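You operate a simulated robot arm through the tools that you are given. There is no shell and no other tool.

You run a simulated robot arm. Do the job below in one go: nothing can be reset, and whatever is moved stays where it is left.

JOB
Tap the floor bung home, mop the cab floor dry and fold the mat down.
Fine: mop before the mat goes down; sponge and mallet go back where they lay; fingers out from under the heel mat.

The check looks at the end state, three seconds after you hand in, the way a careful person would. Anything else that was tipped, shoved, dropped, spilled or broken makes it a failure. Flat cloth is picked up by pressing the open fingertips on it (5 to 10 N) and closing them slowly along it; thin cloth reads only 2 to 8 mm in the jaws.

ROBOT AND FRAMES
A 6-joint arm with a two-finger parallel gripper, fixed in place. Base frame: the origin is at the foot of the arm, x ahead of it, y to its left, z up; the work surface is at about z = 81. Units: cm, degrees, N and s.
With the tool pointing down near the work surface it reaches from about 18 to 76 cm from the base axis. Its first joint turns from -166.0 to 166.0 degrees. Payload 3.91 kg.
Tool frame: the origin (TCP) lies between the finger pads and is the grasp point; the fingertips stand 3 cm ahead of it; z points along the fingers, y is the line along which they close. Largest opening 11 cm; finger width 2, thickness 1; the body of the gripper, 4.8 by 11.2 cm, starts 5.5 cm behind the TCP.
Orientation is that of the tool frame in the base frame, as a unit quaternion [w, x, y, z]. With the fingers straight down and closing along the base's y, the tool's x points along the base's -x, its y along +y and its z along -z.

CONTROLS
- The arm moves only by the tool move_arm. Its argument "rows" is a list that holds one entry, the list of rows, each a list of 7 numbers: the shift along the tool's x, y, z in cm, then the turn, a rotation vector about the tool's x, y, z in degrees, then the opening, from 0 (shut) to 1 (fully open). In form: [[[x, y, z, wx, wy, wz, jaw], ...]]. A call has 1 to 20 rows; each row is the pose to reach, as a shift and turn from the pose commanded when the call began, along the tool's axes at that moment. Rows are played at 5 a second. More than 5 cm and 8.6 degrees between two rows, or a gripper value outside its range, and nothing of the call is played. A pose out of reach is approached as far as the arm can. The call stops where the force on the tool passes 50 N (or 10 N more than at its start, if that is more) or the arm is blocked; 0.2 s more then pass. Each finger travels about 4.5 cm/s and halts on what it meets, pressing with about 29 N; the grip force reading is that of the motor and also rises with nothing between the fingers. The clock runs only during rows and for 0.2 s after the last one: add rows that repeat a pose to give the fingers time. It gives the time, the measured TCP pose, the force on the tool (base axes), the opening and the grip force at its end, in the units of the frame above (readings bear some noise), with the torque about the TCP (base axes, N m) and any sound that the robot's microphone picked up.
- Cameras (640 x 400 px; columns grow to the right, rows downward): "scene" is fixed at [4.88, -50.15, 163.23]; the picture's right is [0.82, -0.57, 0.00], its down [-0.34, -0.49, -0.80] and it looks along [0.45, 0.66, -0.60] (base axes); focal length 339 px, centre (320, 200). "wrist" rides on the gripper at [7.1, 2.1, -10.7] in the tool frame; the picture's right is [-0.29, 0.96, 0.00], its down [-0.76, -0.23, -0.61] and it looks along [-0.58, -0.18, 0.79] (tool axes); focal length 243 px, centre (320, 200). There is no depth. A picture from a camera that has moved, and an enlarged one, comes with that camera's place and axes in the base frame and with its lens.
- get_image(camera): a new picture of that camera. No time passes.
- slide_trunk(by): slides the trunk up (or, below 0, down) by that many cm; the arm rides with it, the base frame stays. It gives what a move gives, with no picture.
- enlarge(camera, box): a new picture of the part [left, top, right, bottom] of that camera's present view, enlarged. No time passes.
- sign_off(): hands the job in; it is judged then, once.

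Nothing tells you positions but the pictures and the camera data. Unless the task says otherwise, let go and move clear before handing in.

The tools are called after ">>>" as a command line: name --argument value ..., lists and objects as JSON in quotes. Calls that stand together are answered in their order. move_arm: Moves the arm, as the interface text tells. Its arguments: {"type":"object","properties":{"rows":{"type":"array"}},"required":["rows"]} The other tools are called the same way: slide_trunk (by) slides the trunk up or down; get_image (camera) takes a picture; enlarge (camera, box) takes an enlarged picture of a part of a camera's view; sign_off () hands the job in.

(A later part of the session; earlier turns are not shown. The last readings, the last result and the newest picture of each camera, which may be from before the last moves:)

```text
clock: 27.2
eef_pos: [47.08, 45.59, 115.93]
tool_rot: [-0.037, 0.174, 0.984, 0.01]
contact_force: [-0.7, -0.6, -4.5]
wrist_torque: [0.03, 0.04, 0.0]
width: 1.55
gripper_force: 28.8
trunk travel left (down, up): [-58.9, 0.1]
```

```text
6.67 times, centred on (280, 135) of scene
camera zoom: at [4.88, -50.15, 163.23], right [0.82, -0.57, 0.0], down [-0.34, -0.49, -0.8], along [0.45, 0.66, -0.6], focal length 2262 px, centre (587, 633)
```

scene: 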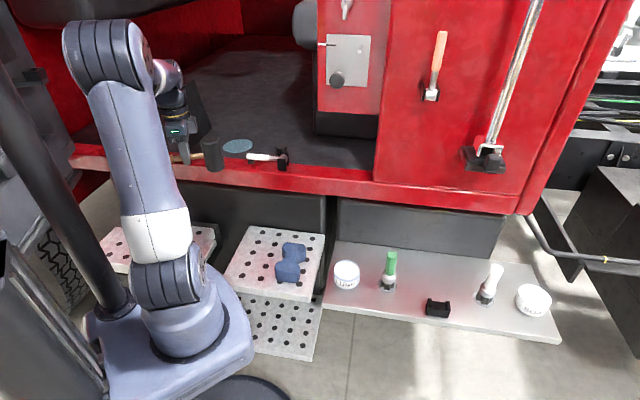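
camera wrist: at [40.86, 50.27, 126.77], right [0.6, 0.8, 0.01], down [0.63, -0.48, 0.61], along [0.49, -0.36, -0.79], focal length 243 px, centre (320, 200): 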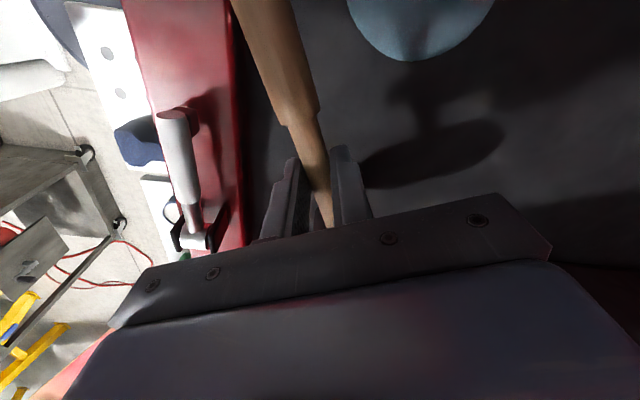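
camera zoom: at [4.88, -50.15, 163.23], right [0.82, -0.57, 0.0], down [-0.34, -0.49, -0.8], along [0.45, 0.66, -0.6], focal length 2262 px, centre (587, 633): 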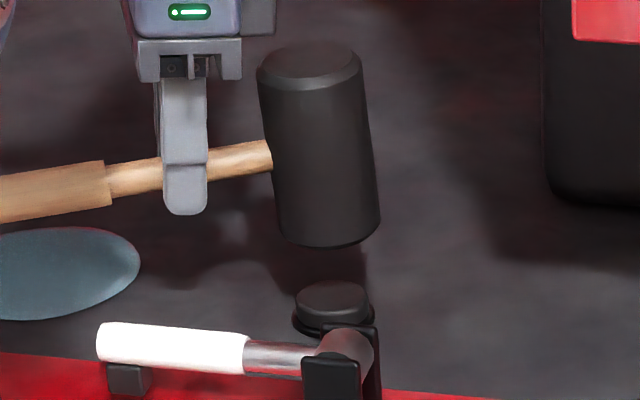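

The last tap gave no further movement, so the bung seems to have bottomed out. I'll move the mallet aside to inspect it.

>>> move_arm --rows '[[[0, 0, -2, 0, 0, 0, 0], [4.7, 0.17, -1.7, 0, 0, 0, 0], [9.4, 0.35, -1.3, 0, 0, 0, 0], [14.2, 0.52, -0.9, 0, 0, 0, 0], [14.2, 0.52, -0.9, 0, 0, 0, 0]]]'

>>> enlarge --camera "scene" --box '[250, 120, 310, 170]'

>>> get_image --camera "wrist"

>>> enlarge --camera "scene" --box '[140, 60, 300, 170]'

```text
clock: 28.4
eef_pos: [34.07, 50.92, 118.14]
tool_rot: [-0.038, 0.174, 0.984, 0.009]
contact_force: [0.0, 0.2, -4.2]
wrist_torque: [0.0, 0.07, -0.01]
width: 1.56
gripper_force: 28.7
trunk travel left (down, up): [-58.9, 0.1]
```

```text
8.00 times, centred on (280, 145) of scene
camera zoom: at [4.88, -50.15, 163.23], right [0.82, -0.57, 0.0], down [-0.34, -0.49, -0.8], along [0.45, 0.66, -0.6], focal length 2714 px, centre (640, 640)
```

zoom: 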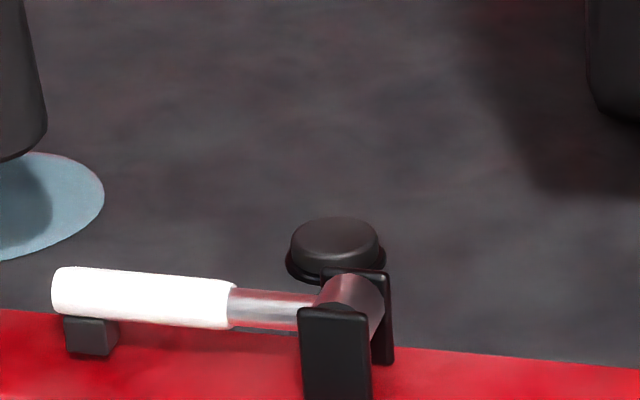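

```text
taken
camera wrist: at [28.81, 55.09, 129.4], right [0.6, 0.8, -0.02], down [0.68, -0.5, 0.55], along [0.43, -0.34, -0.84], focal length 243 px, centre (320, 200)
```

wrist: 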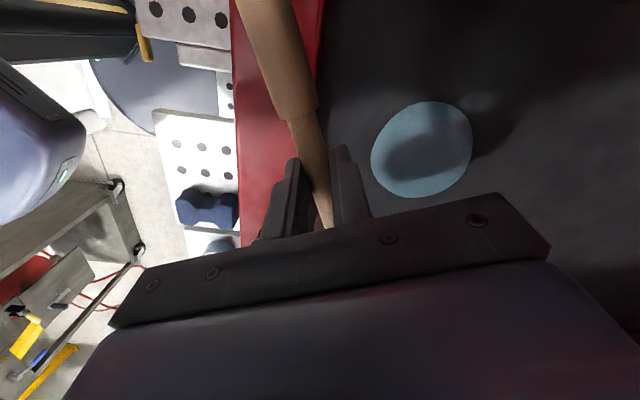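

```text
3.64 times, centred on (220, 115) of scene
camera zoom: at [4.88, -50.15, 163.23], right [0.82, -0.57, 0.0], down [-0.34, -0.49, -0.8], along [0.45, 0.66, -0.6], focal length 1234 px, centre (684, 509)
```

zoom: 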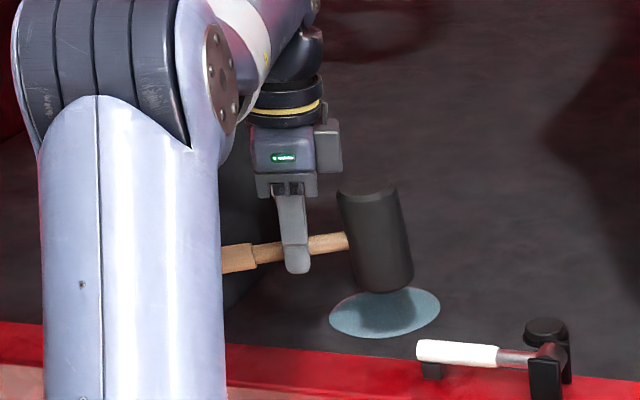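

From here the bung cap appears to sit right on its collar. I'll rotate the mallet back on the outside of the sill and use a wrist view to confirm it is fully home.

>>> move_arm --rows '[[[0.71, -0.67, -0.39, 0.28, -0.45, -7.22, 0], [1.42, -1.33, -0.78, 0.57, -0.89, -14.44, 0], [2.13, -2.0, -1.17, 0.85, -1.34, -21.66, 0], [2.84, -2.66, -1.56, 1.13, -1.78, -28.88, 0], [3.56, -3.33, -1.95, 1.42, -2.23, -36.1, 0], [4.27, -3.99, -2.34, 1.7, -2.67, -43.3, 0], [4.98, -4.66, -2.73, 1.98, -3.12, -50.5, 0], [5.69, -5.32, -3.12, 2.27, -3.56, -57.75, 0], [6.4, -5.99, -3.51, 2.55, -4.01, -64.97, 0], [6.4, -5.99, -3.51, 2.55, -4.01, -64.97, 0]]]'

>>> get_image --camera "wrist"

>>> enlarge --camera "wrist" --box '[140, 160, 260, 260]'

>>> get_image --camera "scene"

```text
clock: 30.6
eef_pos: [26.16, 47.41, 122.09]
tool_rot: [0.003, -0.384, 0.924, 0.001]
contact_force: [0.0, -0.6, -4.7]
wrist_torque: [-0.01, 0.06, 0.04]
width: 1.55
gripper_force: 29.3
trunk travel left (down, up): [-58.9, 0.1]
```

```text
taken
camera wrist: at [19.46, 43.97, 132.63], right [-0.47, 0.88, 0.0], down [0.7, 0.37, 0.61], along [0.54, 0.29, -0.79], focal length 243 px, centre (320, 200)
```

wrist: 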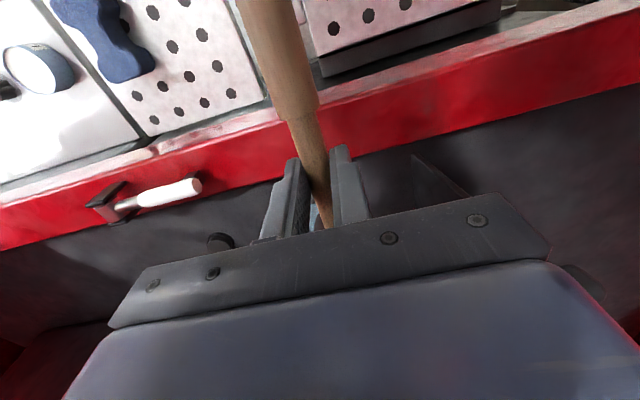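

```text
4.00 times, centred on (200, 210) of wrist
camera zoom: at [19.46, 43.97, 132.63], right [-0.47, 0.88, 0.0], down [0.7, 0.37, 0.61], along [0.54, 0.29, -0.79], focal length 970 px, centre (800, 160)
```

zoom: 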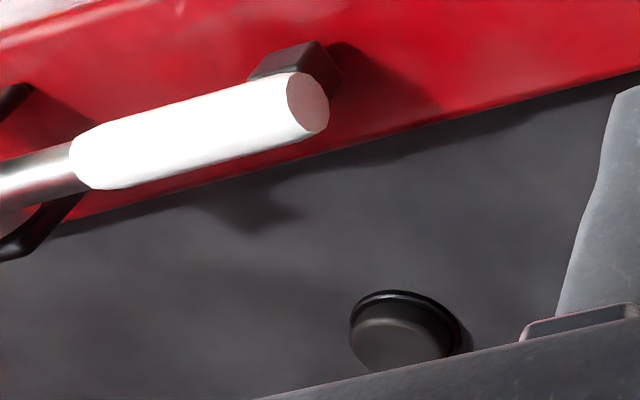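

```text
taken
```

scene: 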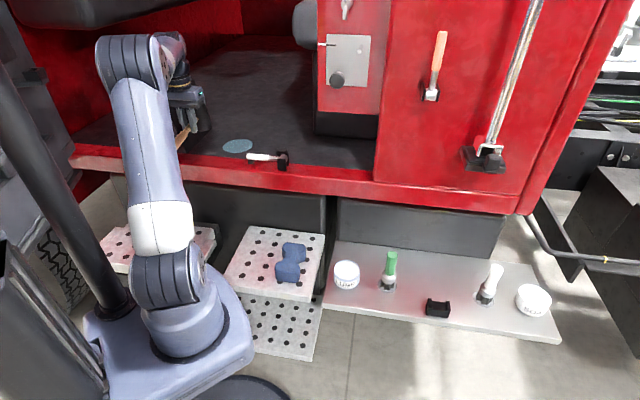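

The bung cap now sits down on its rim and has dropped about 1.3 cm in total, so I take it as home. I'll carry the mallet back over the shelf.

>>> move_arm --rows '[[[3.33, -3.33, 0.67, 0, 0, 0, 0], [6.67, -6.67, 1.33, 0, 0, 0, 0], [10, -10, 2, 0, 0, 0, 0], [11, -14.17, 3, 0, 0, 0, 0], [12, -18.33, 4, 0, 0, 0, 0], [13, -22.5, 5, 0, 0, 0, 0], [14, -26.67, 6, 0, 0, 0, 0], [15, -30.83, 7, 0, 0, 0, 0], [16, -35, 8, 0, 0, 0, 0], [16.68, -39, 9.2, 0, 0, 0, 0], [17.36, -43, 10.4, 0, 0, 0, 0], [18.04, -47, 11.6, 0, 0, 0, 0], [18.72, -51, 12.8, 0, 0, 0, 0], [19.4, -55, 14, 0, 0, 0, 0], [19.4, -59.22, 15, 0, 0, 0, 0], [19.4, -63.44, 16, 0, 0, 0, 0], [19.4, -67.66, 17, 0, 0, 0, 0], [19.4, -71.88, 18, 0, 0, 0, 0], [19.4, -76.1, 19, 0, 0, 0, 0], [19.4, -76.1, 19, 0, 0, 0, 0]]]'

>>> get_image --camera "wrist"

>>> enlarge --camera "scene" --box '[370, 170, 500, 330]'

```text
clock: 34.8
eef_pos: [66.38, -19.99, 102.7]
tool_rot: [0.002, -0.383, 0.924, 0.002]
contact_force: [0.1, -0.5, -5.2]
wrist_torque: [-0.07, 0.01, -0.01]
width: 1.57
gripper_force: 29.6
trunk travel left (down, up): [-58.9, 0.1]
```

```text
taken
camera wrist: at [59.79, -23.47, 113.44], right [-0.47, 0.88, 0.0], down [0.7, 0.37, 0.61], along [0.54, 0.29, -0.79], focal length 243 px, centre (320, 200)
```

wrist: 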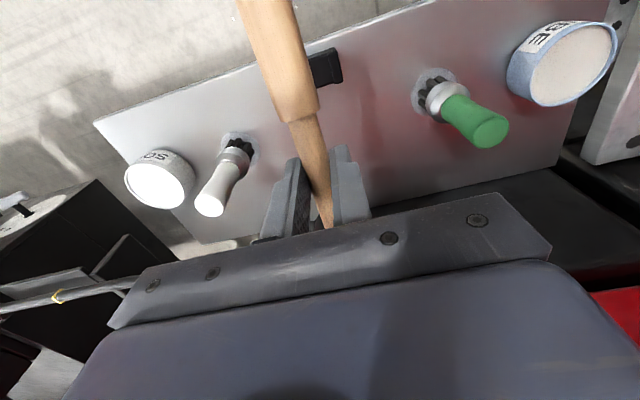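

```text
2.50 times, centred on (435, 250) of scene
camera zoom: at [4.88, -50.15, 163.23], right [0.82, -0.57, 0.0], down [-0.34, -0.49, -0.8], along [0.45, 0.66, -0.6], focal length 848 px, centre (32, 75)
```

zoom: 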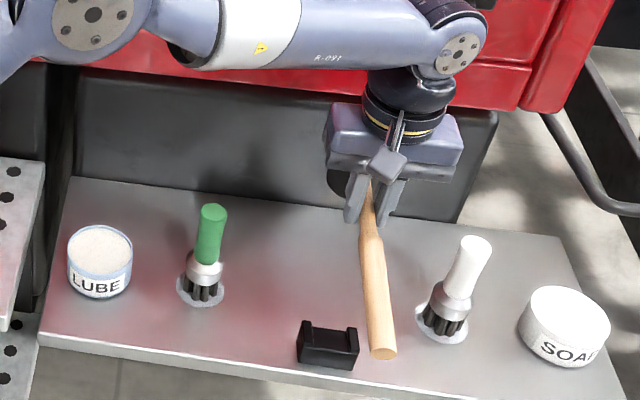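

I'm back above the shelf with v matching the original grasp. I'll lower the mallet slightly short in u, so the head stays clear of the sill, until the tail nears the cradle.

>>> move_arm --rows '[[[-2.9, 0, 2.6, 0, 0, 0, 0], [-5.8, 0, 5.2, 0, 0, 0, 0], [-8.8, 0, 7.7, 0, 0, 0, 0], [-8.8, 0, 9.7, 0, 0, 0, 0], [-8.8, 0, 11.7, 0, 0, 0, 0], [-8.8, 0, 11.7, 0, 0, 0, 0]]]'

>>> enlarge --camera "scene" --box '[390, 210, 490, 330]'

>>> get_image --camera "wrist"

```text
clock: 36.2
eef_pos: [72.66, -13.69, 91.28]
tool_rot: [0.003, -0.382, 0.924, 0.002]
contact_force: [0.9, -0.1, -5.0]
wrist_torque: [-0.08, 0.06, 0.02]
width: 1.55
gripper_force: 28.8
trunk travel left (down, up): [-58.9, 0.1]
```

```text
3.33 times, centred on (440, 270) of scene
camera zoom: at [4.88, -50.15, 163.23], right [0.82, -0.57, 0.0], down [-0.34, -0.49, -0.8], along [0.45, 0.66, -0.6], focal length 1131 px, centre (-80, -33)
```

zoom: 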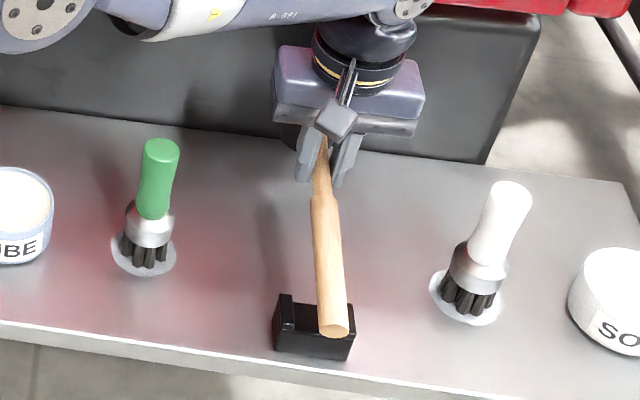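

```text
taken
camera wrist: at [66.03, -17.2, 101.89], right [-0.47, 0.88, 0.0], down [0.7, 0.37, 0.61], along [0.54, 0.29, -0.79], focal length 243 px, centre (320, 200)
```

wrist: 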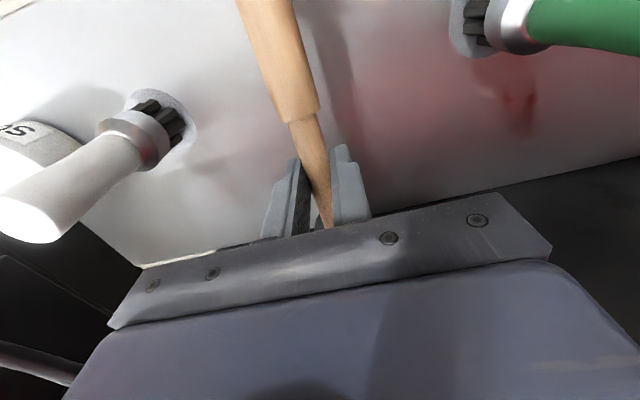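

>>> enlarge --camera "scene" --box '[415, 270, 465, 325]'

```text
7.27 times, centred on (440, 298) of scene
camera zoom: at [4.88, -50.15, 163.23], right [0.82, -0.57, 0.0], down [-0.34, -0.49, -0.8], along [0.45, 0.66, -0.6], focal length 2467 px, centre (-553, -509)
```

zoom: 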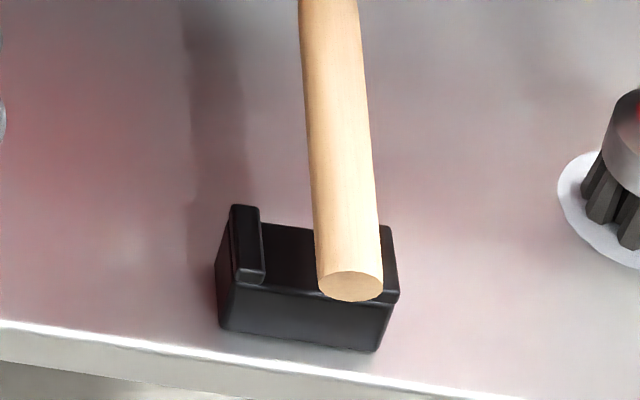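

The tail lines up with the cradle groove, and the residual tilt is about 4–5°. I'll lower gently so the cradle levels the mallet, then slide it the last 3 cm home.

>>> move_arm --rows '[[[0, 0, 1.5, 0, 0, 0, 0], [0, 0, 3.0, 0, 0, 0, 0], [0, 0, 3.8, 0, 0, 0, 0], [0, 0, 4.2, 0, 0, 0, 0], [0, 0, 4.5, 0, 0, 0, 0], [0, 0, 4.75, 0, 0, 0, 0], [0, 0, 4.75, 0, 0, 0, 0]]]'

>>> enlarge --camera "scene" --box '[390, 210, 490, 330]'

```text
clock: 37.8
eef_pos: [72.65, -13.61, 86.41]
tool_rot: [0.003, -0.383, 0.924, 0.002]
contact_force: [3.0, 3.3, 3.2]
wrist_torque: [-0.61, 0.55, 0.09]
width: 1.54
gripper_force: 28.7
trunk travel left (down, up): [-58.9, 0.1]
```

```text
3.33 times, centred on (440, 270) of scene
camera zoom: at [4.88, -50.15, 163.23], right [0.82, -0.57, 0.0], down [-0.34, -0.49, -0.8], along [0.45, 0.66, -0.6], focal length 1131 px, centre (-80, -33)
```

zoom: 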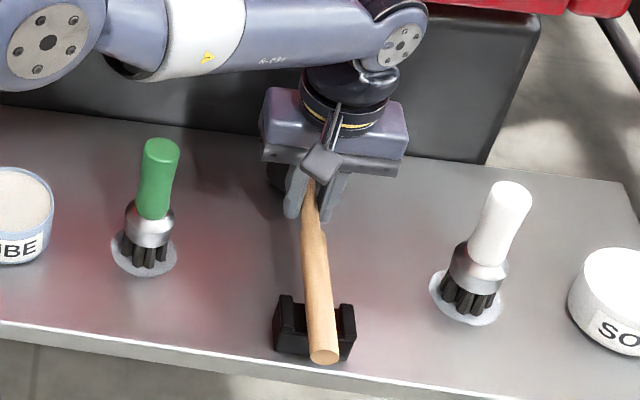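

The tail is in the groove. Now I slide forward 2.8 cm and settle the last 2 mm.

>>> move_arm --rows '[[[-1, 0, 0, 0, 0, 0, 0], [-2, 0, 0, 0, 0, 0, 0], [-2.75, 0, 0, 0, 0, 0, 0], [-2.75, 0, 0.15, 0, 0, 0, 0], [-2.75, 0, 0.3, 0, 0, 0, 0], [-2.75, 0, 0.3, 0, 0, 0, 0]]]'

>>> enlarge --camera "scene" --box '[390, 210, 490, 330]'

>>> get_image --camera "wrist"

```text
clock: 39.2
eef_pos: [74.45, -11.73, 86.26]
tool_rot: [0.003, -0.382, 0.924, 0.001]
contact_force: [-1.9, -2.8, 1.0]
wrist_torque: [-0.68, 0.68, 0.04]
width: 1.54
gripper_force: 28.8
trunk travel left (down, up): [-58.9, 0.1]
```

```text
3.33 times, centred on (440, 270) of scene
camera zoom: at [4.88, -50.15, 163.23], right [0.82, -0.57, 0.0], down [-0.34, -0.49, -0.8], along [0.45, 0.66, -0.6], focal length 1131 px, centre (-80, -33)
```

zoom: 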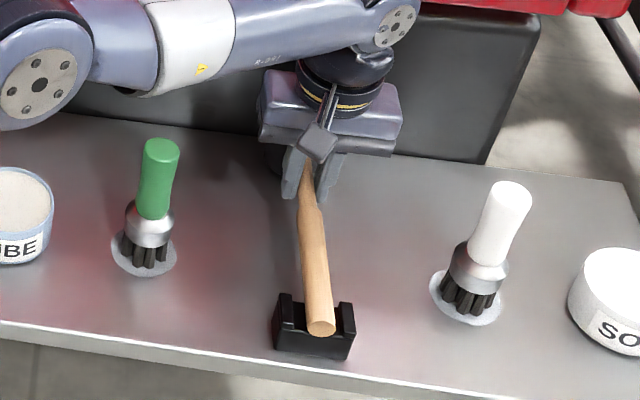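

```text
taken
camera wrist: at [67.86, -15.27, 96.82], right [-0.47, 0.88, 0.0], down [0.7, 0.37, 0.61], along [0.54, 0.29, -0.79], focal length 243 px, centre (320, 200)
```

wrist: 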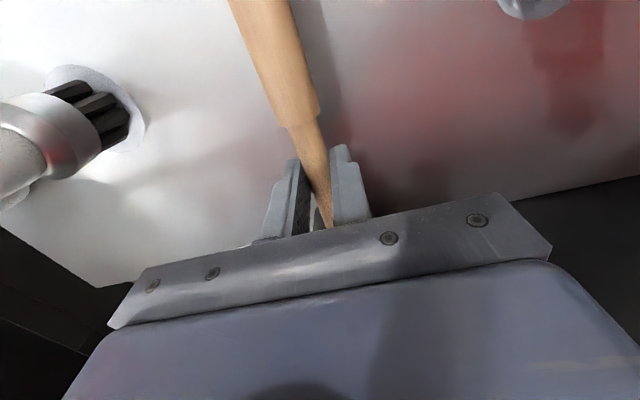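

Placement matches the original pose within a few millimetres. I'll release gently.

>>> move_arm --rows '[[[0, 0, 0.05, 0, 0, 0, 0.16], [0, 0, 0.05, 0, 0, 0, 0.2], [0, 0, 0.05, 0, 0, 0, 0.3], [0, 0, 0.05, 0, 0, 0, 0.4], [0, 0, 0.05, 0, 0, 0, 0.5], [0, 0, 0.05, 0, 0, 0, 0.5], [0, 0, 0.05, 0, 0, 0, 0.5]]]'

>>> enlarge --camera "scene" --box '[390, 210, 490, 330]'

>>> get_image --camera "wrist"

```text
clock: 40.8
eef_pos: [74.51, -11.84, 86.08]
tool_rot: [0.003, -0.383, 0.924, 0.001]
contact_force: [-0.3, 0.0, 0.3]
wrist_torque: [-0.04, -0.01, 0.0]
width: 5.48
gripper_force: 0.1
trunk travel left (down, up): [-58.9, 0.1]
```

```text
3.33 times, centred on (440, 270) of scene
camera zoom: at [4.88, -50.15, 163.23], right [0.82, -0.57, 0.0], down [-0.34, -0.49, -0.8], along [0.45, 0.66, -0.6], focal length 1131 px, centre (-80, -33)
```

zoom: 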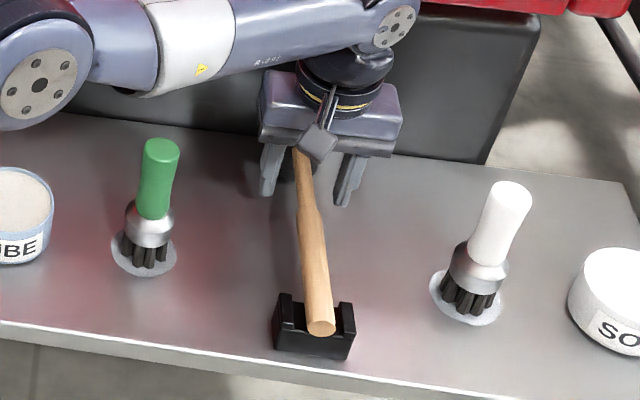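

```text
taken
camera wrist: at [67.86, -15.27, 96.76], right [-0.47, 0.88, 0.0], down [0.7, 0.37, 0.61], along [0.54, 0.29, -0.79], focal length 243 px, centre (320, 200)
```

wrist: 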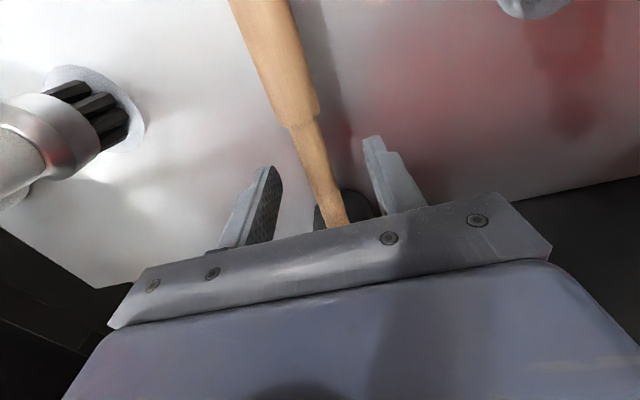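

The mallet is back exactly as it lay. I'll retract clear of it and travel to above the sponge.

>>> move_arm --rows '[[[0, 0, -3, 0, 0, 0, 0.5], [0, 0, -6, 0, 0, 0, 0.5], [4, 0, -8, 0, 0, 0, 0.5], [8, 0, -10.5, 0, 0, 0, 0.6], [10, 0, -14.5, 0, 0, 0, 0.7], [10, 0, -18, 0, 0, 0, 0.8], [10, 4.5, -18, 0, 0, 0, 0.8], [10, 9, -18, 0, 0, 0, 0.8], [10, 13.5, -18, 0, 0, 0, 0.8], [10, 18, -18, 0, 0, 0, 0.8], [10, 22.5, -18, 0, 0, 0, 0.8], [10, 27, -18, 0, 0, 0, 0.8], [10, 31.5, -18, 0, 0, 0, 0.8], [10, 36, -18, 0, 0, 0, 0.8], [10, 40.5, -18, 0, 0, 0, 0.8], [10, 45, -18, 0, 0, 0, 0.8], [10, 45, -18, 0, 0, 0, 0.8]]]'

>>> get_image --camera "wrist"

>>> get_image --camera "scene"

```text
clock: 44.4
eef_pos: [35.34, 13.09, 104.27]
tool_rot: [0.003, -0.383, 0.924, 0.002]
contact_force: [0.3, 0.0, -0.1]
wrist_torque: [0.01, -0.03, -0.01]
width: 8.8
gripper_force: 0.0
trunk travel left (down, up): [-58.9, 0.1]
```

```text
taken
camera wrist: at [28.82, 9.51, 114.86], right [-0.47, 0.88, 0.0], down [0.7, 0.37, 0.61], along [0.54, 0.29, -0.79], focal length 243 px, centre (320, 200)
```

wrist: 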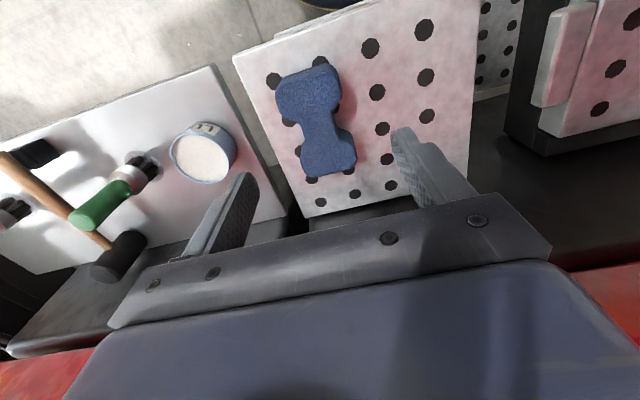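

```text
taken
```

scene: 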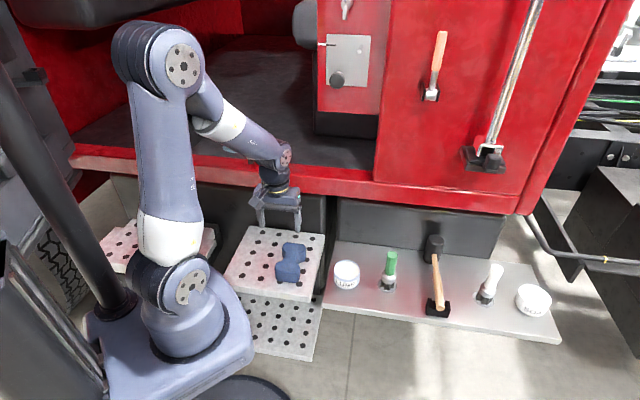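

>>> enlarge --camera "wrist" --box '[220, 40, 440, 220]'

>>> enlarge --camera "scene" --box '[240, 220, 330, 300]'

```text
2.22 times, centred on (330, 130) of wrist
camera zoom: at [28.82, 9.51, 114.86], right [-0.47, 0.88, 0.0], down [0.7, 0.37, 0.61], along [0.54, 0.29, -0.79], focal length 539 px, centre (298, 356)
```

zoom: 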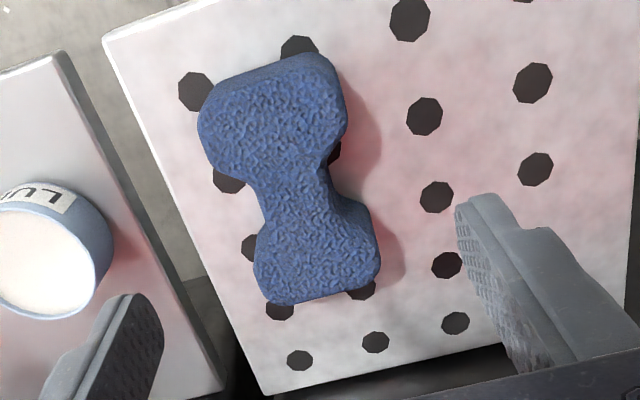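

```text
5.00 times, centred on (285, 260) of scene
camera zoom: at [4.88, -50.15, 163.23], right [0.82, -0.57, 0.0], down [-0.34, -0.49, -0.8], along [0.45, 0.66, -0.6], focal length 1696 px, centre (495, -100)
```

zoom: 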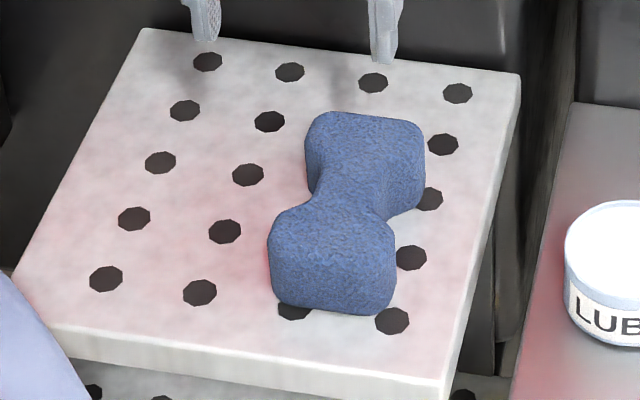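

The sponge is a dog-bone lying along u with its waist at about u=38, v=17.1. I'll descend over the waist with a check on the way.

>>> move_arm --rows '[[[-2, -0.7, 4, 0, 0, 0, 0.6], [-3.9, -1.4, 8, 0, 0, 0, 0.6], [-3.9, -1.4, 12, 0, 0, 0, 0.6], [-3.9, -1.4, 12, 0, 0, 0, 0.6]]]'

>>> get_image --camera "wrist"

>>> enlarge --camera "scene" --box '[240, 200, 340, 300]'

```text
clock: 45.4
eef_pos: [39.24, 14.99, 92.04]
tool_rot: [0.003, -0.383, 0.924, 0.001]
contact_force: [0.1, 1.5, 0.6]
wrist_torque: [-0.01, 0.0, 0.01]
width: 6.58
gripper_force: 0.0
trunk travel left (down, up): [-58.9, 0.1]
```

```text
taken
camera wrist: at [32.67, 11.42, 102.65], right [-0.47, 0.88, 0.0], down [0.7, 0.37, 0.61], along [0.54, 0.29, -0.79], focal length 243 px, centre (320, 200)
```

wrist: 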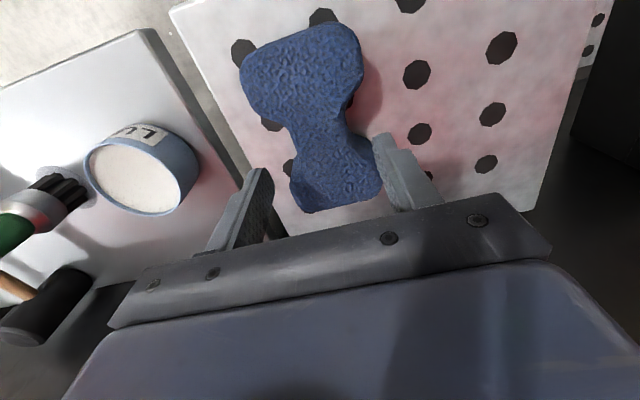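

```text
4.00 times, centred on (290, 250) of scene
camera zoom: at [4.88, -50.15, 163.23], right [0.82, -0.57, 0.0], down [-0.34, -0.49, -0.8], along [0.45, 0.66, -0.6], focal length 1357 px, centre (440, 0)
```

zoom: 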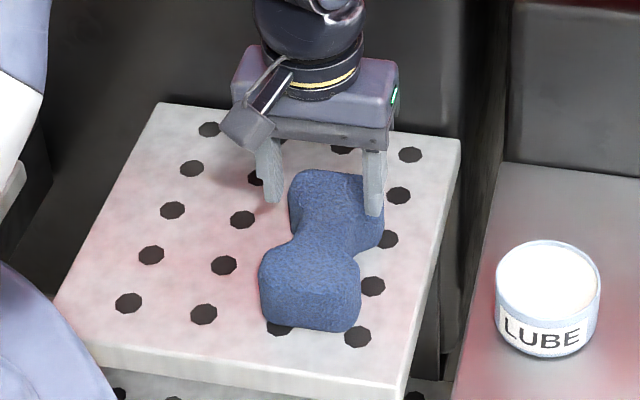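

The fingers straddle the waist, though about 0.8 cm too far in. I'll correct, descend to z≈85 and close.

>>> move_arm --rows '[[[0.8, 0.05, 2.5, 0, 0, 0, 0.6], [0.8, 0.05, 5, 0, 0, 0, 0.6], [0.8, 0.05, 7, 0, 0, 0, 0.6], [0.8, 0.05, 7, 0, 0, 0, 0.5], [0.8, 0.05, 7, 0, 0, 0, 0.4], [0.8, 0.05, 7, 0, 0, 0, 0.3], [0.8, 0.05, 7, 0, 0, 0, 0.2], [0.8, 0.05, 7, 0, 0, 0, 0.2], [0.8, 0.05, 7, 0, 0, 0, 0.2]]]'

>>> get_image --camera "wrist"

>>> enlarge --camera "scene" --box '[240, 200, 340, 300]'

```text
clock: 47.4
eef_pos: [38.61, 14.34, 85.1]
tool_rot: [0.003, -0.382, 0.924, 0.002]
contact_force: [0.6, -0.5, 0.1]
wrist_torque: [0.0, 0.02, 0.0]
width: 3.89
gripper_force: 28.5
trunk travel left (down, up): [-58.9, 0.1]
```

```text
taken
camera wrist: at [32.11, 10.88, 95.79], right [-0.47, 0.88, 0.0], down [0.7, 0.37, 0.61], along [0.54, 0.29, -0.79], focal length 243 px, centre (320, 200)
```

wrist: 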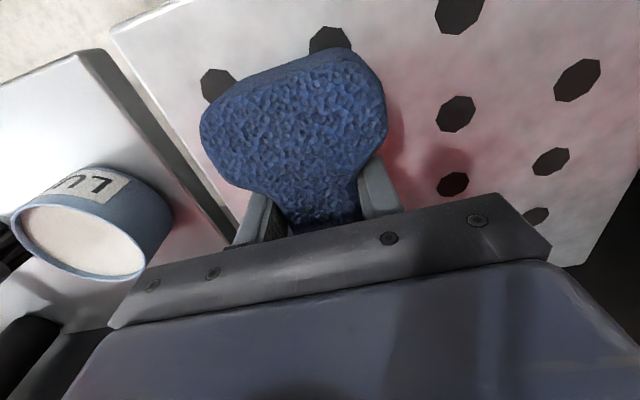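

```text
4.00 times, centred on (290, 250) of scene
camera zoom: at [4.88, -50.15, 163.23], right [0.82, -0.57, 0.0], down [-0.34, -0.49, -0.8], along [0.45, 0.66, -0.6], focal length 1357 px, centre (440, 0)
```

zoom: 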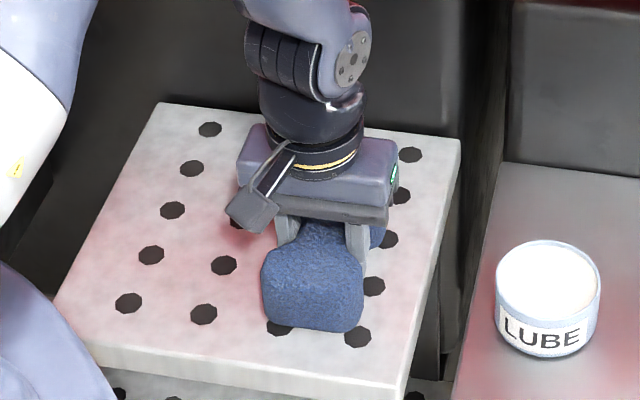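

The sponge is held firmly at 3.9 cm. I'll lift it, carry it left of the lever and over the sill to above the puddle.

>>> move_arm --rows '[[[0, 0, -3, 0, 0, 0, 0.2], [0, 0, -7.8, 0, 0, 0, 0.2], [0, 0, -12.6, 0, 0, 0, 0.2], [0, 0, -17.4, 0, 0, 0, 0.2], [-0.65, 3.88, -19.5, 0, 0, 0, 0.2], [-1.3, 7.76, -21.6, 0, 0, 0, 0.2], [-1.95, 11.64, -23.7, 0, 0, 0, 0.2], [-2.6, 15.52, -25.8, 0, 0, 0, 0.2], [-3.26, 19.4, -27.9, 0, 0, 0, 0.2], [-3.91, 23.28, -30.1, 0, 0, 0, 0.2], [-4.56, 27.16, -32.4, 0, 0, 0, 0.2], [-8.56, 27.16, -32.4, 0, 0, 0, 0.2], [-12.56, 27.16, -32.4, 0, 0, 0, 0.2], [-16.56, 27.16, -32.4, 0, 0, 0, 0.2], [-20.56, 27.16, -32.4, 0, 0, 0, 0.2], [-24.56, 27.16, -32.4, 0, 0, 0, 0.2], [-24.56, 27.16, -32.4, 0, 0, 0, 0.2]]]'

>>> get_image --camera "scene"

>>> enlarge --camera "scene" --box '[140, 60, 300, 180]'

>>> get_image --camera "wrist"

```text
clock: 51.0
eef_pos: [37.05, 50.61, 117.86]
tool_rot: [0.003, -0.382, 0.924, 0.003]
contact_force: [0.8, 1.1, 0.0]
wrist_torque: [0.02, 0.05, 0.02]
width: 3.89
gripper_force: 28.7
trunk travel left (down, up): [-58.9, 0.1]
```

```text
taken
```

scene: 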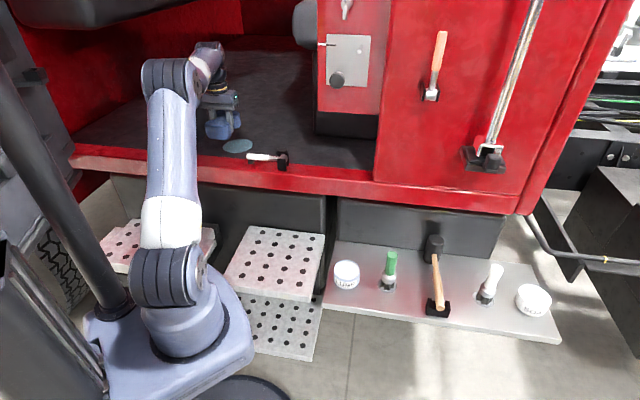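

```text
3.33 times, centred on (220, 120) of scene
camera zoom: at [4.88, -50.15, 163.23], right [0.82, -0.57, 0.0], down [-0.34, -0.49, -0.8], along [0.45, 0.66, -0.6], focal length 1131 px, centre (653, 467)
```

zoom: 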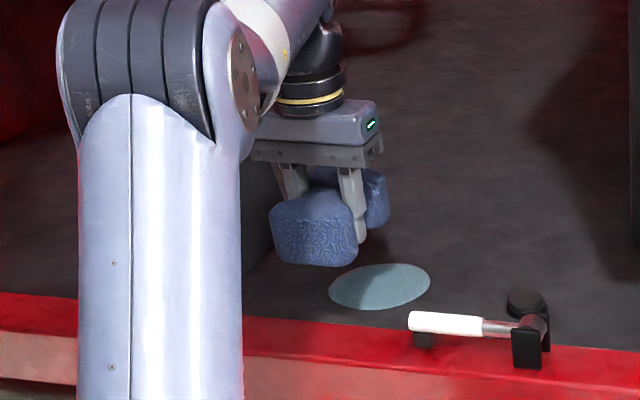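

```text
taken
camera wrist: at [30.36, 47.07, 128.5], right [-0.47, 0.88, 0.0], down [0.7, 0.37, 0.61], along [0.54, 0.29, -0.79], focal length 243 px, centre (320, 200)
```

wrist: 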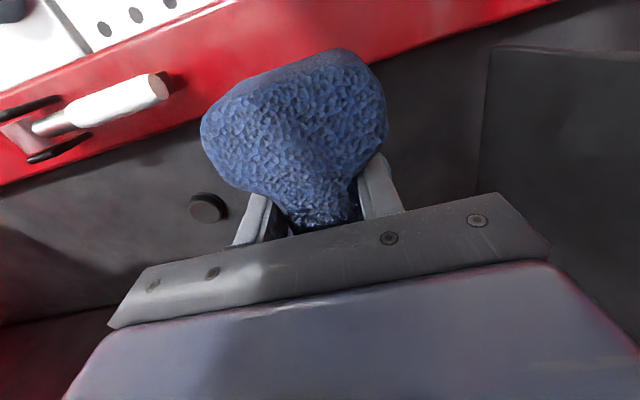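

>>> enlarge --camera "wrist" --box '[170, 170, 250, 240]'

>>> enlarge --camera "wrist" --box '[400, 20, 640, 200]'

```text
5.71 times, centred on (210, 205) of wrist
camera zoom: at [30.36, 47.07, 128.5], right [-0.47, 0.88, 0.0], down [0.7, 0.37, 0.61], along [0.54, 0.29, -0.79], focal length 1386 px, centre (949, 171)
```

zoom: 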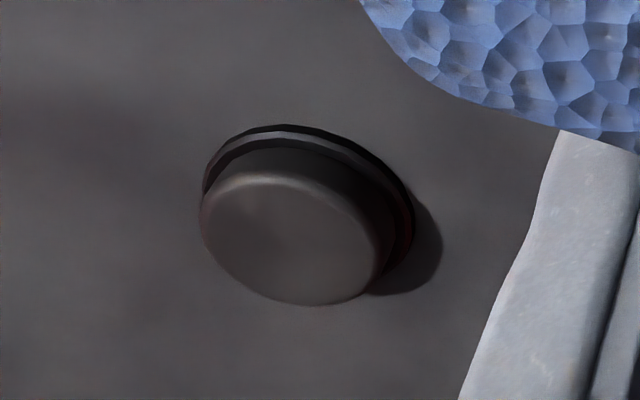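

```text
2.22 times, centred on (520, 110) of wrist
camera zoom: at [30.36, 47.07, 128.5], right [-0.47, 0.88, 0.0], down [0.7, 0.37, 0.61], along [0.54, 0.29, -0.79], focal length 539 px, centre (-124, 400)
```

zoom: 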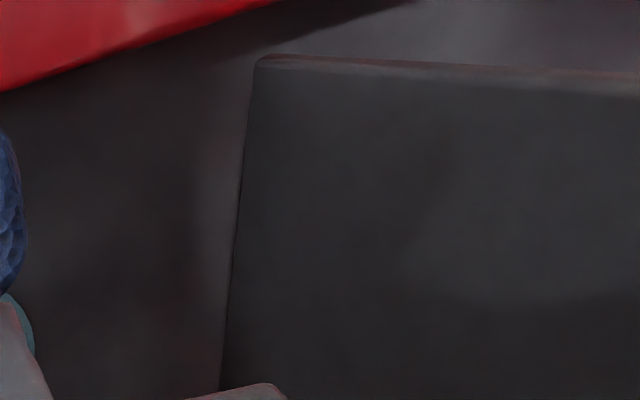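

The bung's cap sits tight against its collar in this close view. Now I position the sponge at the right edge of the puddle and lower until it touches the floor.

>>> move_arm --rows '[[[-2.25, -3.3, 1.6, 0, 0, 0, 0.2], [-4.5, -6.6, 3.2, 0, 0, 0, 0.2], [-4.7, -6.6, 5, 0, 0, 0, 0.2], [-4.7, -6.6, 6.5, 0, 0, 0, 0.2], [-4.7, -6.6, 7.2, 0, 0, 0, 0.2], [-4.7, -6.6, 7.2, 0, 0, 0, 0.2]]]'

>>> enlarge --camera "scene" --box '[180, 80, 300, 170]'

```text
clock: 52.4
eef_pos: [44.72, 49.46, 110.6]
tool_rot: [0.003, -0.383, 0.924, 0.002]
contact_force: [0.2, 0.1, 0.0]
wrist_torque: [-0.01, 0.05, 0.03]
width: 3.9
gripper_force: 29.2
trunk travel left (down, up): [-58.9, 0.1]
```

```text
4.44 times, centred on (240, 125) of scene
camera zoom: at [4.88, -50.15, 163.23], right [0.82, -0.57, 0.0], down [-0.34, -0.49, -0.8], along [0.45, 0.66, -0.6], focal length 1508 px, centre (676, 533)
```

zoom: 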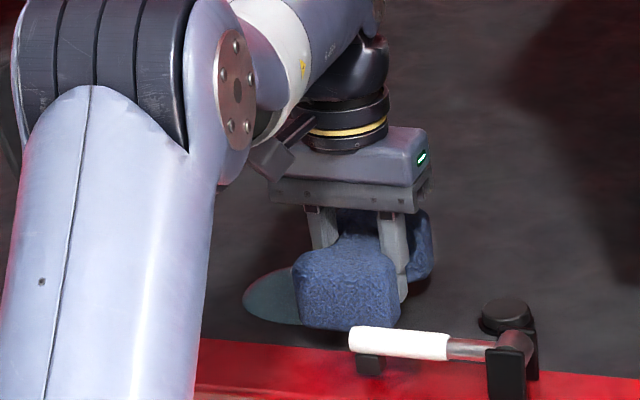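

>>> move_arm --rows '[[[0, 0, 0.3, 0, 0, 0, 0.2], [0, 0, 0.6, 0, 0, 0, 0.2], [0, 0, 0.6, 0, 0, 0, 0.2]]]'

```text
clock: 53.2
eef_pos: [44.83, 49.32, 109.92]
tool_rot: [0.003, -0.382, 0.924, 0.002]
contact_force: [0.2, 0.3, -0.6]
wrist_torque: [-0.01, 0.0, 0.0]
width: 3.91
gripper_force: 28.9
trunk travel left (down, up): [-58.9, 0.1]
```

Still no contact, so I continue down in small steps.

>>> move_arm --rows '[[[0, 0, 0.25, 0, 0, 0, 0.2], [0, 0, 0.5, 0, 0, 0, 0.2], [0, 0, 0.5, 0, 0, 0, 0.2]]]'

```text
clock: 54.0
eef_pos: [44.84, 49.37, 109.52]
tool_rot: [0.004, -0.383, 0.924, 0.003]
contact_force: [0.2, -0.2, -0.5]
wrist_torque: [0.01, -0.02, 0.0]
width: 3.9
gripper_force: 29.6
trunk travel left (down, up): [-58.9, 0.1]
```

>>> move_arm --rows '[[[0, 0, 0.25, 0, 0, 0, 0.2], [0, 0, 0.5, 0, 0, 0, 0.2], [0, 0, 0.5, 0, 0, 0, 0.2]]]'

>>> enlarge --camera "scene" --box '[180, 80, 300, 170]'

```text
clock: 54.8
eef_pos: [44.87, 49.36, 108.89]
tool_rot: [0.004, -0.382, 0.924, 0.003]
contact_force: [0.6, -0.3, -0.1]
wrist_torque: [0.0, 0.0, 0.05]
width: 3.93
gripper_force: 28.8
trunk travel left (down, up): [-58.9, 0.1]
```

```text
4.44 times, centred on (240, 125) of scene
camera zoom: at [4.88, -50.15, 163.23], right [0.82, -0.57, 0.0], down [-0.34, -0.49, -0.8], along [0.45, 0.66, -0.6], focal length 1508 px, centre (676, 533)
```

zoom: 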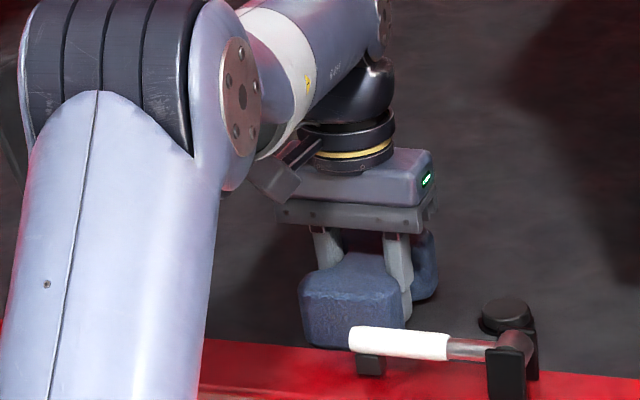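

>>> get_image --camera "wrist"

>>> get_image --camera "scene"

```text
taken
camera wrist: at [38.31, 45.85, 119.58], right [-0.47, 0.88, 0.0], down [0.7, 0.37, 0.61], along [0.54, 0.29, -0.79], focal length 243 px, centre (320, 200)
```

wrist: 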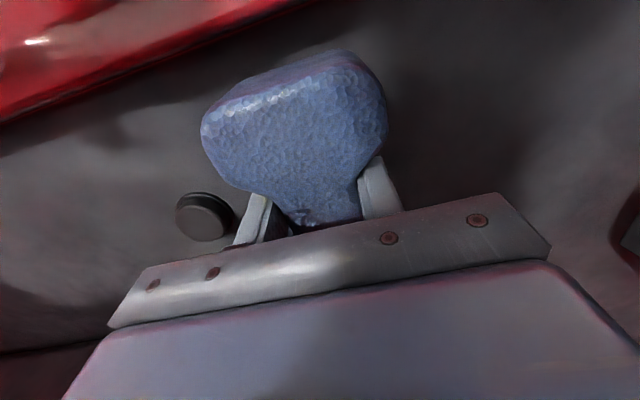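

```text
taken
```

scene: 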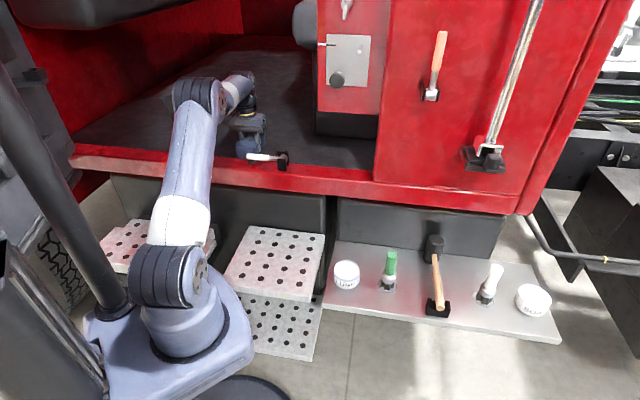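

The puddle no longer shows beside the sponge and the sponge looks wet. I'll feel for a light contact, then sweep across the whole former puddle area to be sure it's dry.

>>> move_arm --rows '[[[0, 0, 0.2, 0, 0, 0, 0.2], [0, 0, 0.4, 0, 0, 0, 0.2], [0, 0, 0.4, 0, 0, 0, 0.2]]]'

```text
clock: 55.6
eef_pos: [44.92, 49.38, 108.57]
tool_rot: [0.004, -0.383, 0.924, 0.002]
contact_force: [0.1, -0.4, 0.0]
wrist_torque: [0.0, 0.01, 0.02]
width: 3.89
gripper_force: 29.3
trunk travel left (down, up): [-58.9, 0.1]
```

>>> move_arm --rows '[[[0, 0, 0.2, 0, 0, 0, 0.2], [0, 0, 0.4, 0, 0, 0, 0.2], [0, 0, 0.4, 0, 0, 0, 0.2]]]'

>>> enlarge --camera "scene" --box '[200, 100, 290, 170]'

```text
clock: 56.4
eef_pos: [44.67, 49.43, 108.17]
tool_rot: [0.003, -0.383, 0.924, 0.002]
contact_force: [0.1, 0.3, -0.2]
wrist_torque: [0.03, -0.01, -0.02]
width: 3.92
gripper_force: 29.7
trunk travel left (down, up): [-58.9, 0.1]
```

```text
5.71 times, centred on (245, 135) of scene
camera zoom: at [4.88, -50.15, 163.23], right [0.82, -0.57, 0.0], down [-0.34, -0.49, -0.8], along [0.45, 0.66, -0.6], focal length 1938 px, centre (749, 571)
```

zoom: 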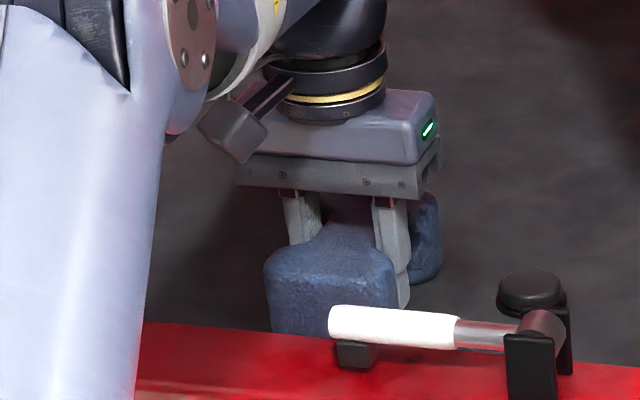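

>>> move_arm --rows '[[[0, 0, 0.2, 0, 0, 0, 0.2], [0, 0, 0.4, 0, 0, 0, 0.2], [0, 0, 0.6, 0, 0, 0, 0.2], [0, 0, 0.6, 0, 0, 0, 0.2]]]'

```text
clock: 57.4
eef_pos: [44.69, 49.42, 108.08]
tool_rot: [0.008, -0.383, 0.924, 0.004]
contact_force: [4.1, 5.6, 39.5]
wrist_torque: [-0.24, 0.05, -0.02]
width: 3.93
gripper_force: 29.2
trunk travel left (down, up): [-58.9, 0.1]
```

Floor contact is at TCP z≈108.1, with the press too firm. I'll back off to a light pressure of a few newtons.

>>> move_arm --rows '[[[0, 0, -0.4, 0, 0, 0, 0.2], [0, 0, -0.4, 0, 0, 0, 0.2]]]'

```text
clock: 58.0
eef_pos: [44.81, 49.46, 108.02]
tool_rot: [0.004, -0.383, 0.924, 0.002]
contact_force: [4.9, 8.9, 21.6]
wrist_torque: [0.51, -0.55, 0.05]
width: 3.93
gripper_force: 29.2
trunk travel left (down, up): [-58.9, 0.1]
```

>>> move_arm --rows '[[[0, 0, -0.15, 0, 0, 0, 0.2], [0, 0, -0.15, 0, 0, 0, 0.2]]]'

>>> get_image --camera "wrist"

```text
clock: 58.6
eef_pos: [44.74, 49.41, 108.08]
tool_rot: [0.003, -0.383, 0.924, 0.002]
contact_force: [3.5, 6.9, 13.9]
wrist_torque: [0.51, -0.56, 0.07]
width: 3.9
gripper_force: 28.6
trunk travel left (down, up): [-58.9, 0.1]
```

```text
taken
camera wrist: at [38.19, 45.87, 118.7], right [-0.47, 0.88, 0.0], down [0.7, 0.37, 0.61], along [0.54, 0.29, -0.79], focal length 243 px, centre (320, 200)
```

wrist: 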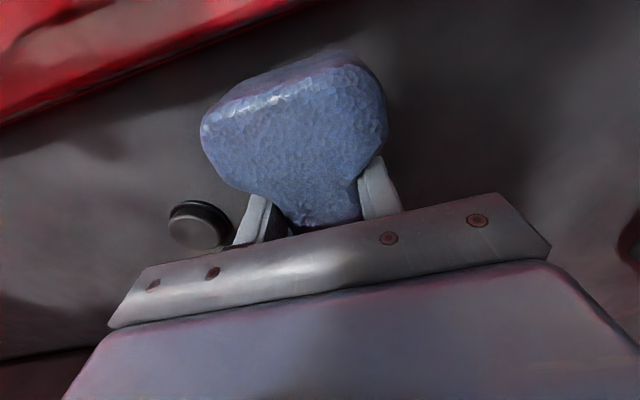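

>>> move_arm --rows '[[[-0.5, 1, -0.1, 0, 0, 0, 0.2], [-1.2, 2.5, -0.1, 0, 0, 0, 0.2], [-1.2, 4.5, -0.1, 0, 0, 0, 0.2], [-1.2, 6.5, -0.1, 0, 0, 0, 0.2], [-1.2, 8.5, -0.1, 0, 0, 0, 0.2], [-1.2, 10.5, -0.1, 0, 0, 0, 0.2], [-1.2, 10.5, -0.1, 0, 0, 0, 0.2]]]'

>>> get_image --camera "wrist"

>>> enlarge --camera "scene" --box '[180, 80, 300, 170]'

```text
clock: 60.2
eef_pos: [38.29, 57.77, 108.11]
tool_rot: [0.003, -0.382, 0.924, 0.002]
contact_force: [0.2, 0.1, -0.9]
wrist_torque: [0.01, 0.05, 0.02]
width: 3.9
gripper_force: 29.0
trunk travel left (down, up): [-58.9, 0.1]
```

```text
taken
camera wrist: at [31.72, 54.23, 118.83], right [-0.47, 0.88, 0.0], down [0.7, 0.37, 0.61], along [0.54, 0.29, -0.79], focal length 243 px, centre (320, 200)
```

wrist: 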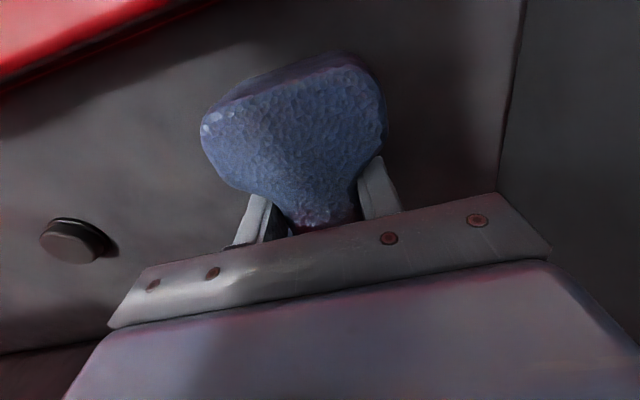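

```text
4.44 times, centred on (240, 125) of scene
camera zoom: at [4.88, -50.15, 163.23], right [0.82, -0.57, 0.0], down [-0.34, -0.49, -0.8], along [0.45, 0.66, -0.6], focal length 1508 px, centre (676, 533)
```

zoom: 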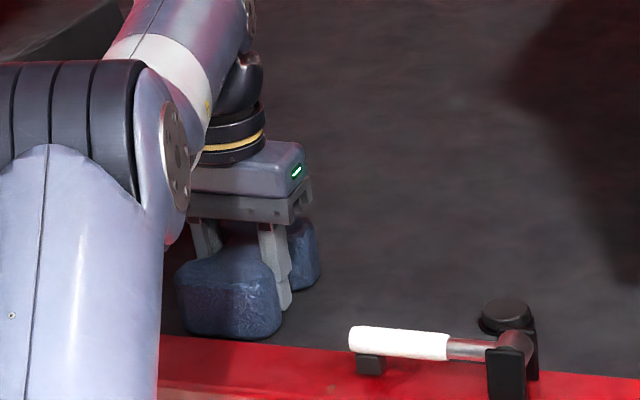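

No trace of the puddle remains. I'll make a couple more light sweeps over the area to be thorough.

>>> move_arm --rows '[[[0, 0, 0.2, 0, 0, 0, 0.2], [0, -2, 0.25, 0, 0, 0, 0.2], [0, -4, 0.25, 0, 0, 0, 0.2], [0, -6, 0.25, 0, 0, 0, 0.2], [0, -8, 0.25, 0, 0, 0, 0.2], [0, -8, 0.25, 0, 0, 0, 0.2]]]'

```text
clock: 61.6
eef_pos: [43.71, 52.03, 107.94]
tool_rot: [0.005, -0.383, 0.924, 0.003]
contact_force: [-6.8, 6.6, 20.9]
wrist_torque: [-0.34, 0.44, -0.16]
width: 3.89
gripper_force: 28.7
trunk travel left (down, up): [-58.9, 0.1]
```

There's good floor contact now. One more sweep back to the left on a slightly nearer line, then I'll lift.

>>> move_arm --rows '[[[0.8, 0, -0.1, 0, 0, 0, 0.2], [1.5, 2, -0.12, 0, 0, 0, 0.2], [1.5, 4, -0.12, 0, 0, 0, 0.2], [1.5, 6, -0.12, 0, 0, 0, 0.2], [1.5, 8, -0.12, 0, 0, 0, 0.2], [0.2, 8, -0.12, 0, 0, 0, 0.2], [0.2, 6, -0.12, 0, 0, 0, 0.2], [0.2, 4, -0.12, 0, 0, 0, 0.2], [0.2, 2, -0.12, 0, 0, 0, 0.2], [0.2, 2, -1, 0, 0, 0, 0.2], [0.2, 2, -4, 0, 0, 0, 0.2], [0.2, 2, -8, 0, 0, 0, 0.2], [0.2, 2, -8, 0, 0, 0, 0.2]]]'

>>> get_image --camera "scene"

>>> get_image --camera "wrist"

```text
clock: 64.4
eef_pos: [42.38, 53.03, 116.03]
tool_rot: [0.002, -0.383, 0.924, 0.002]
contact_force: [0.0, 0.1, -0.1]
wrist_torque: [0.02, -0.03, 0.0]
width: 3.9
gripper_force: 29.5
trunk travel left (down, up): [-58.9, 0.1]
```

```text
taken
```

scene: 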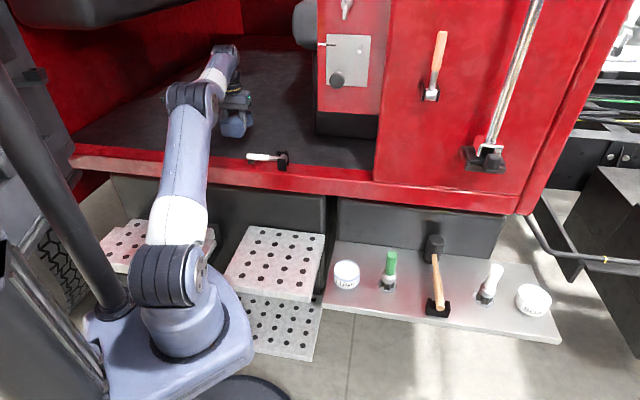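

```text
taken
camera wrist: at [35.72, 49.64, 126.6], right [-0.47, 0.88, 0.0], down [0.7, 0.37, 0.61], along [0.54, 0.29, -0.79], focal length 243 px, centre (320, 200)
```

wrist: 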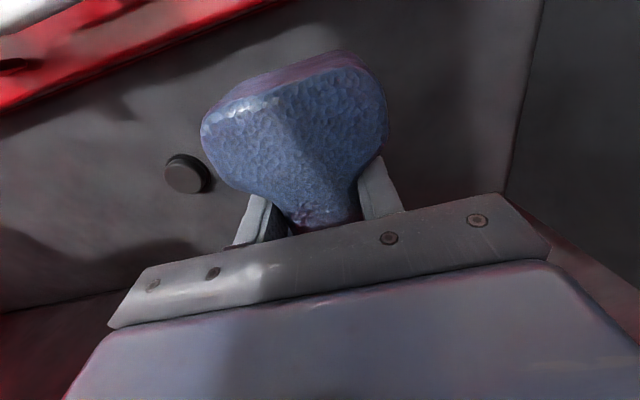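

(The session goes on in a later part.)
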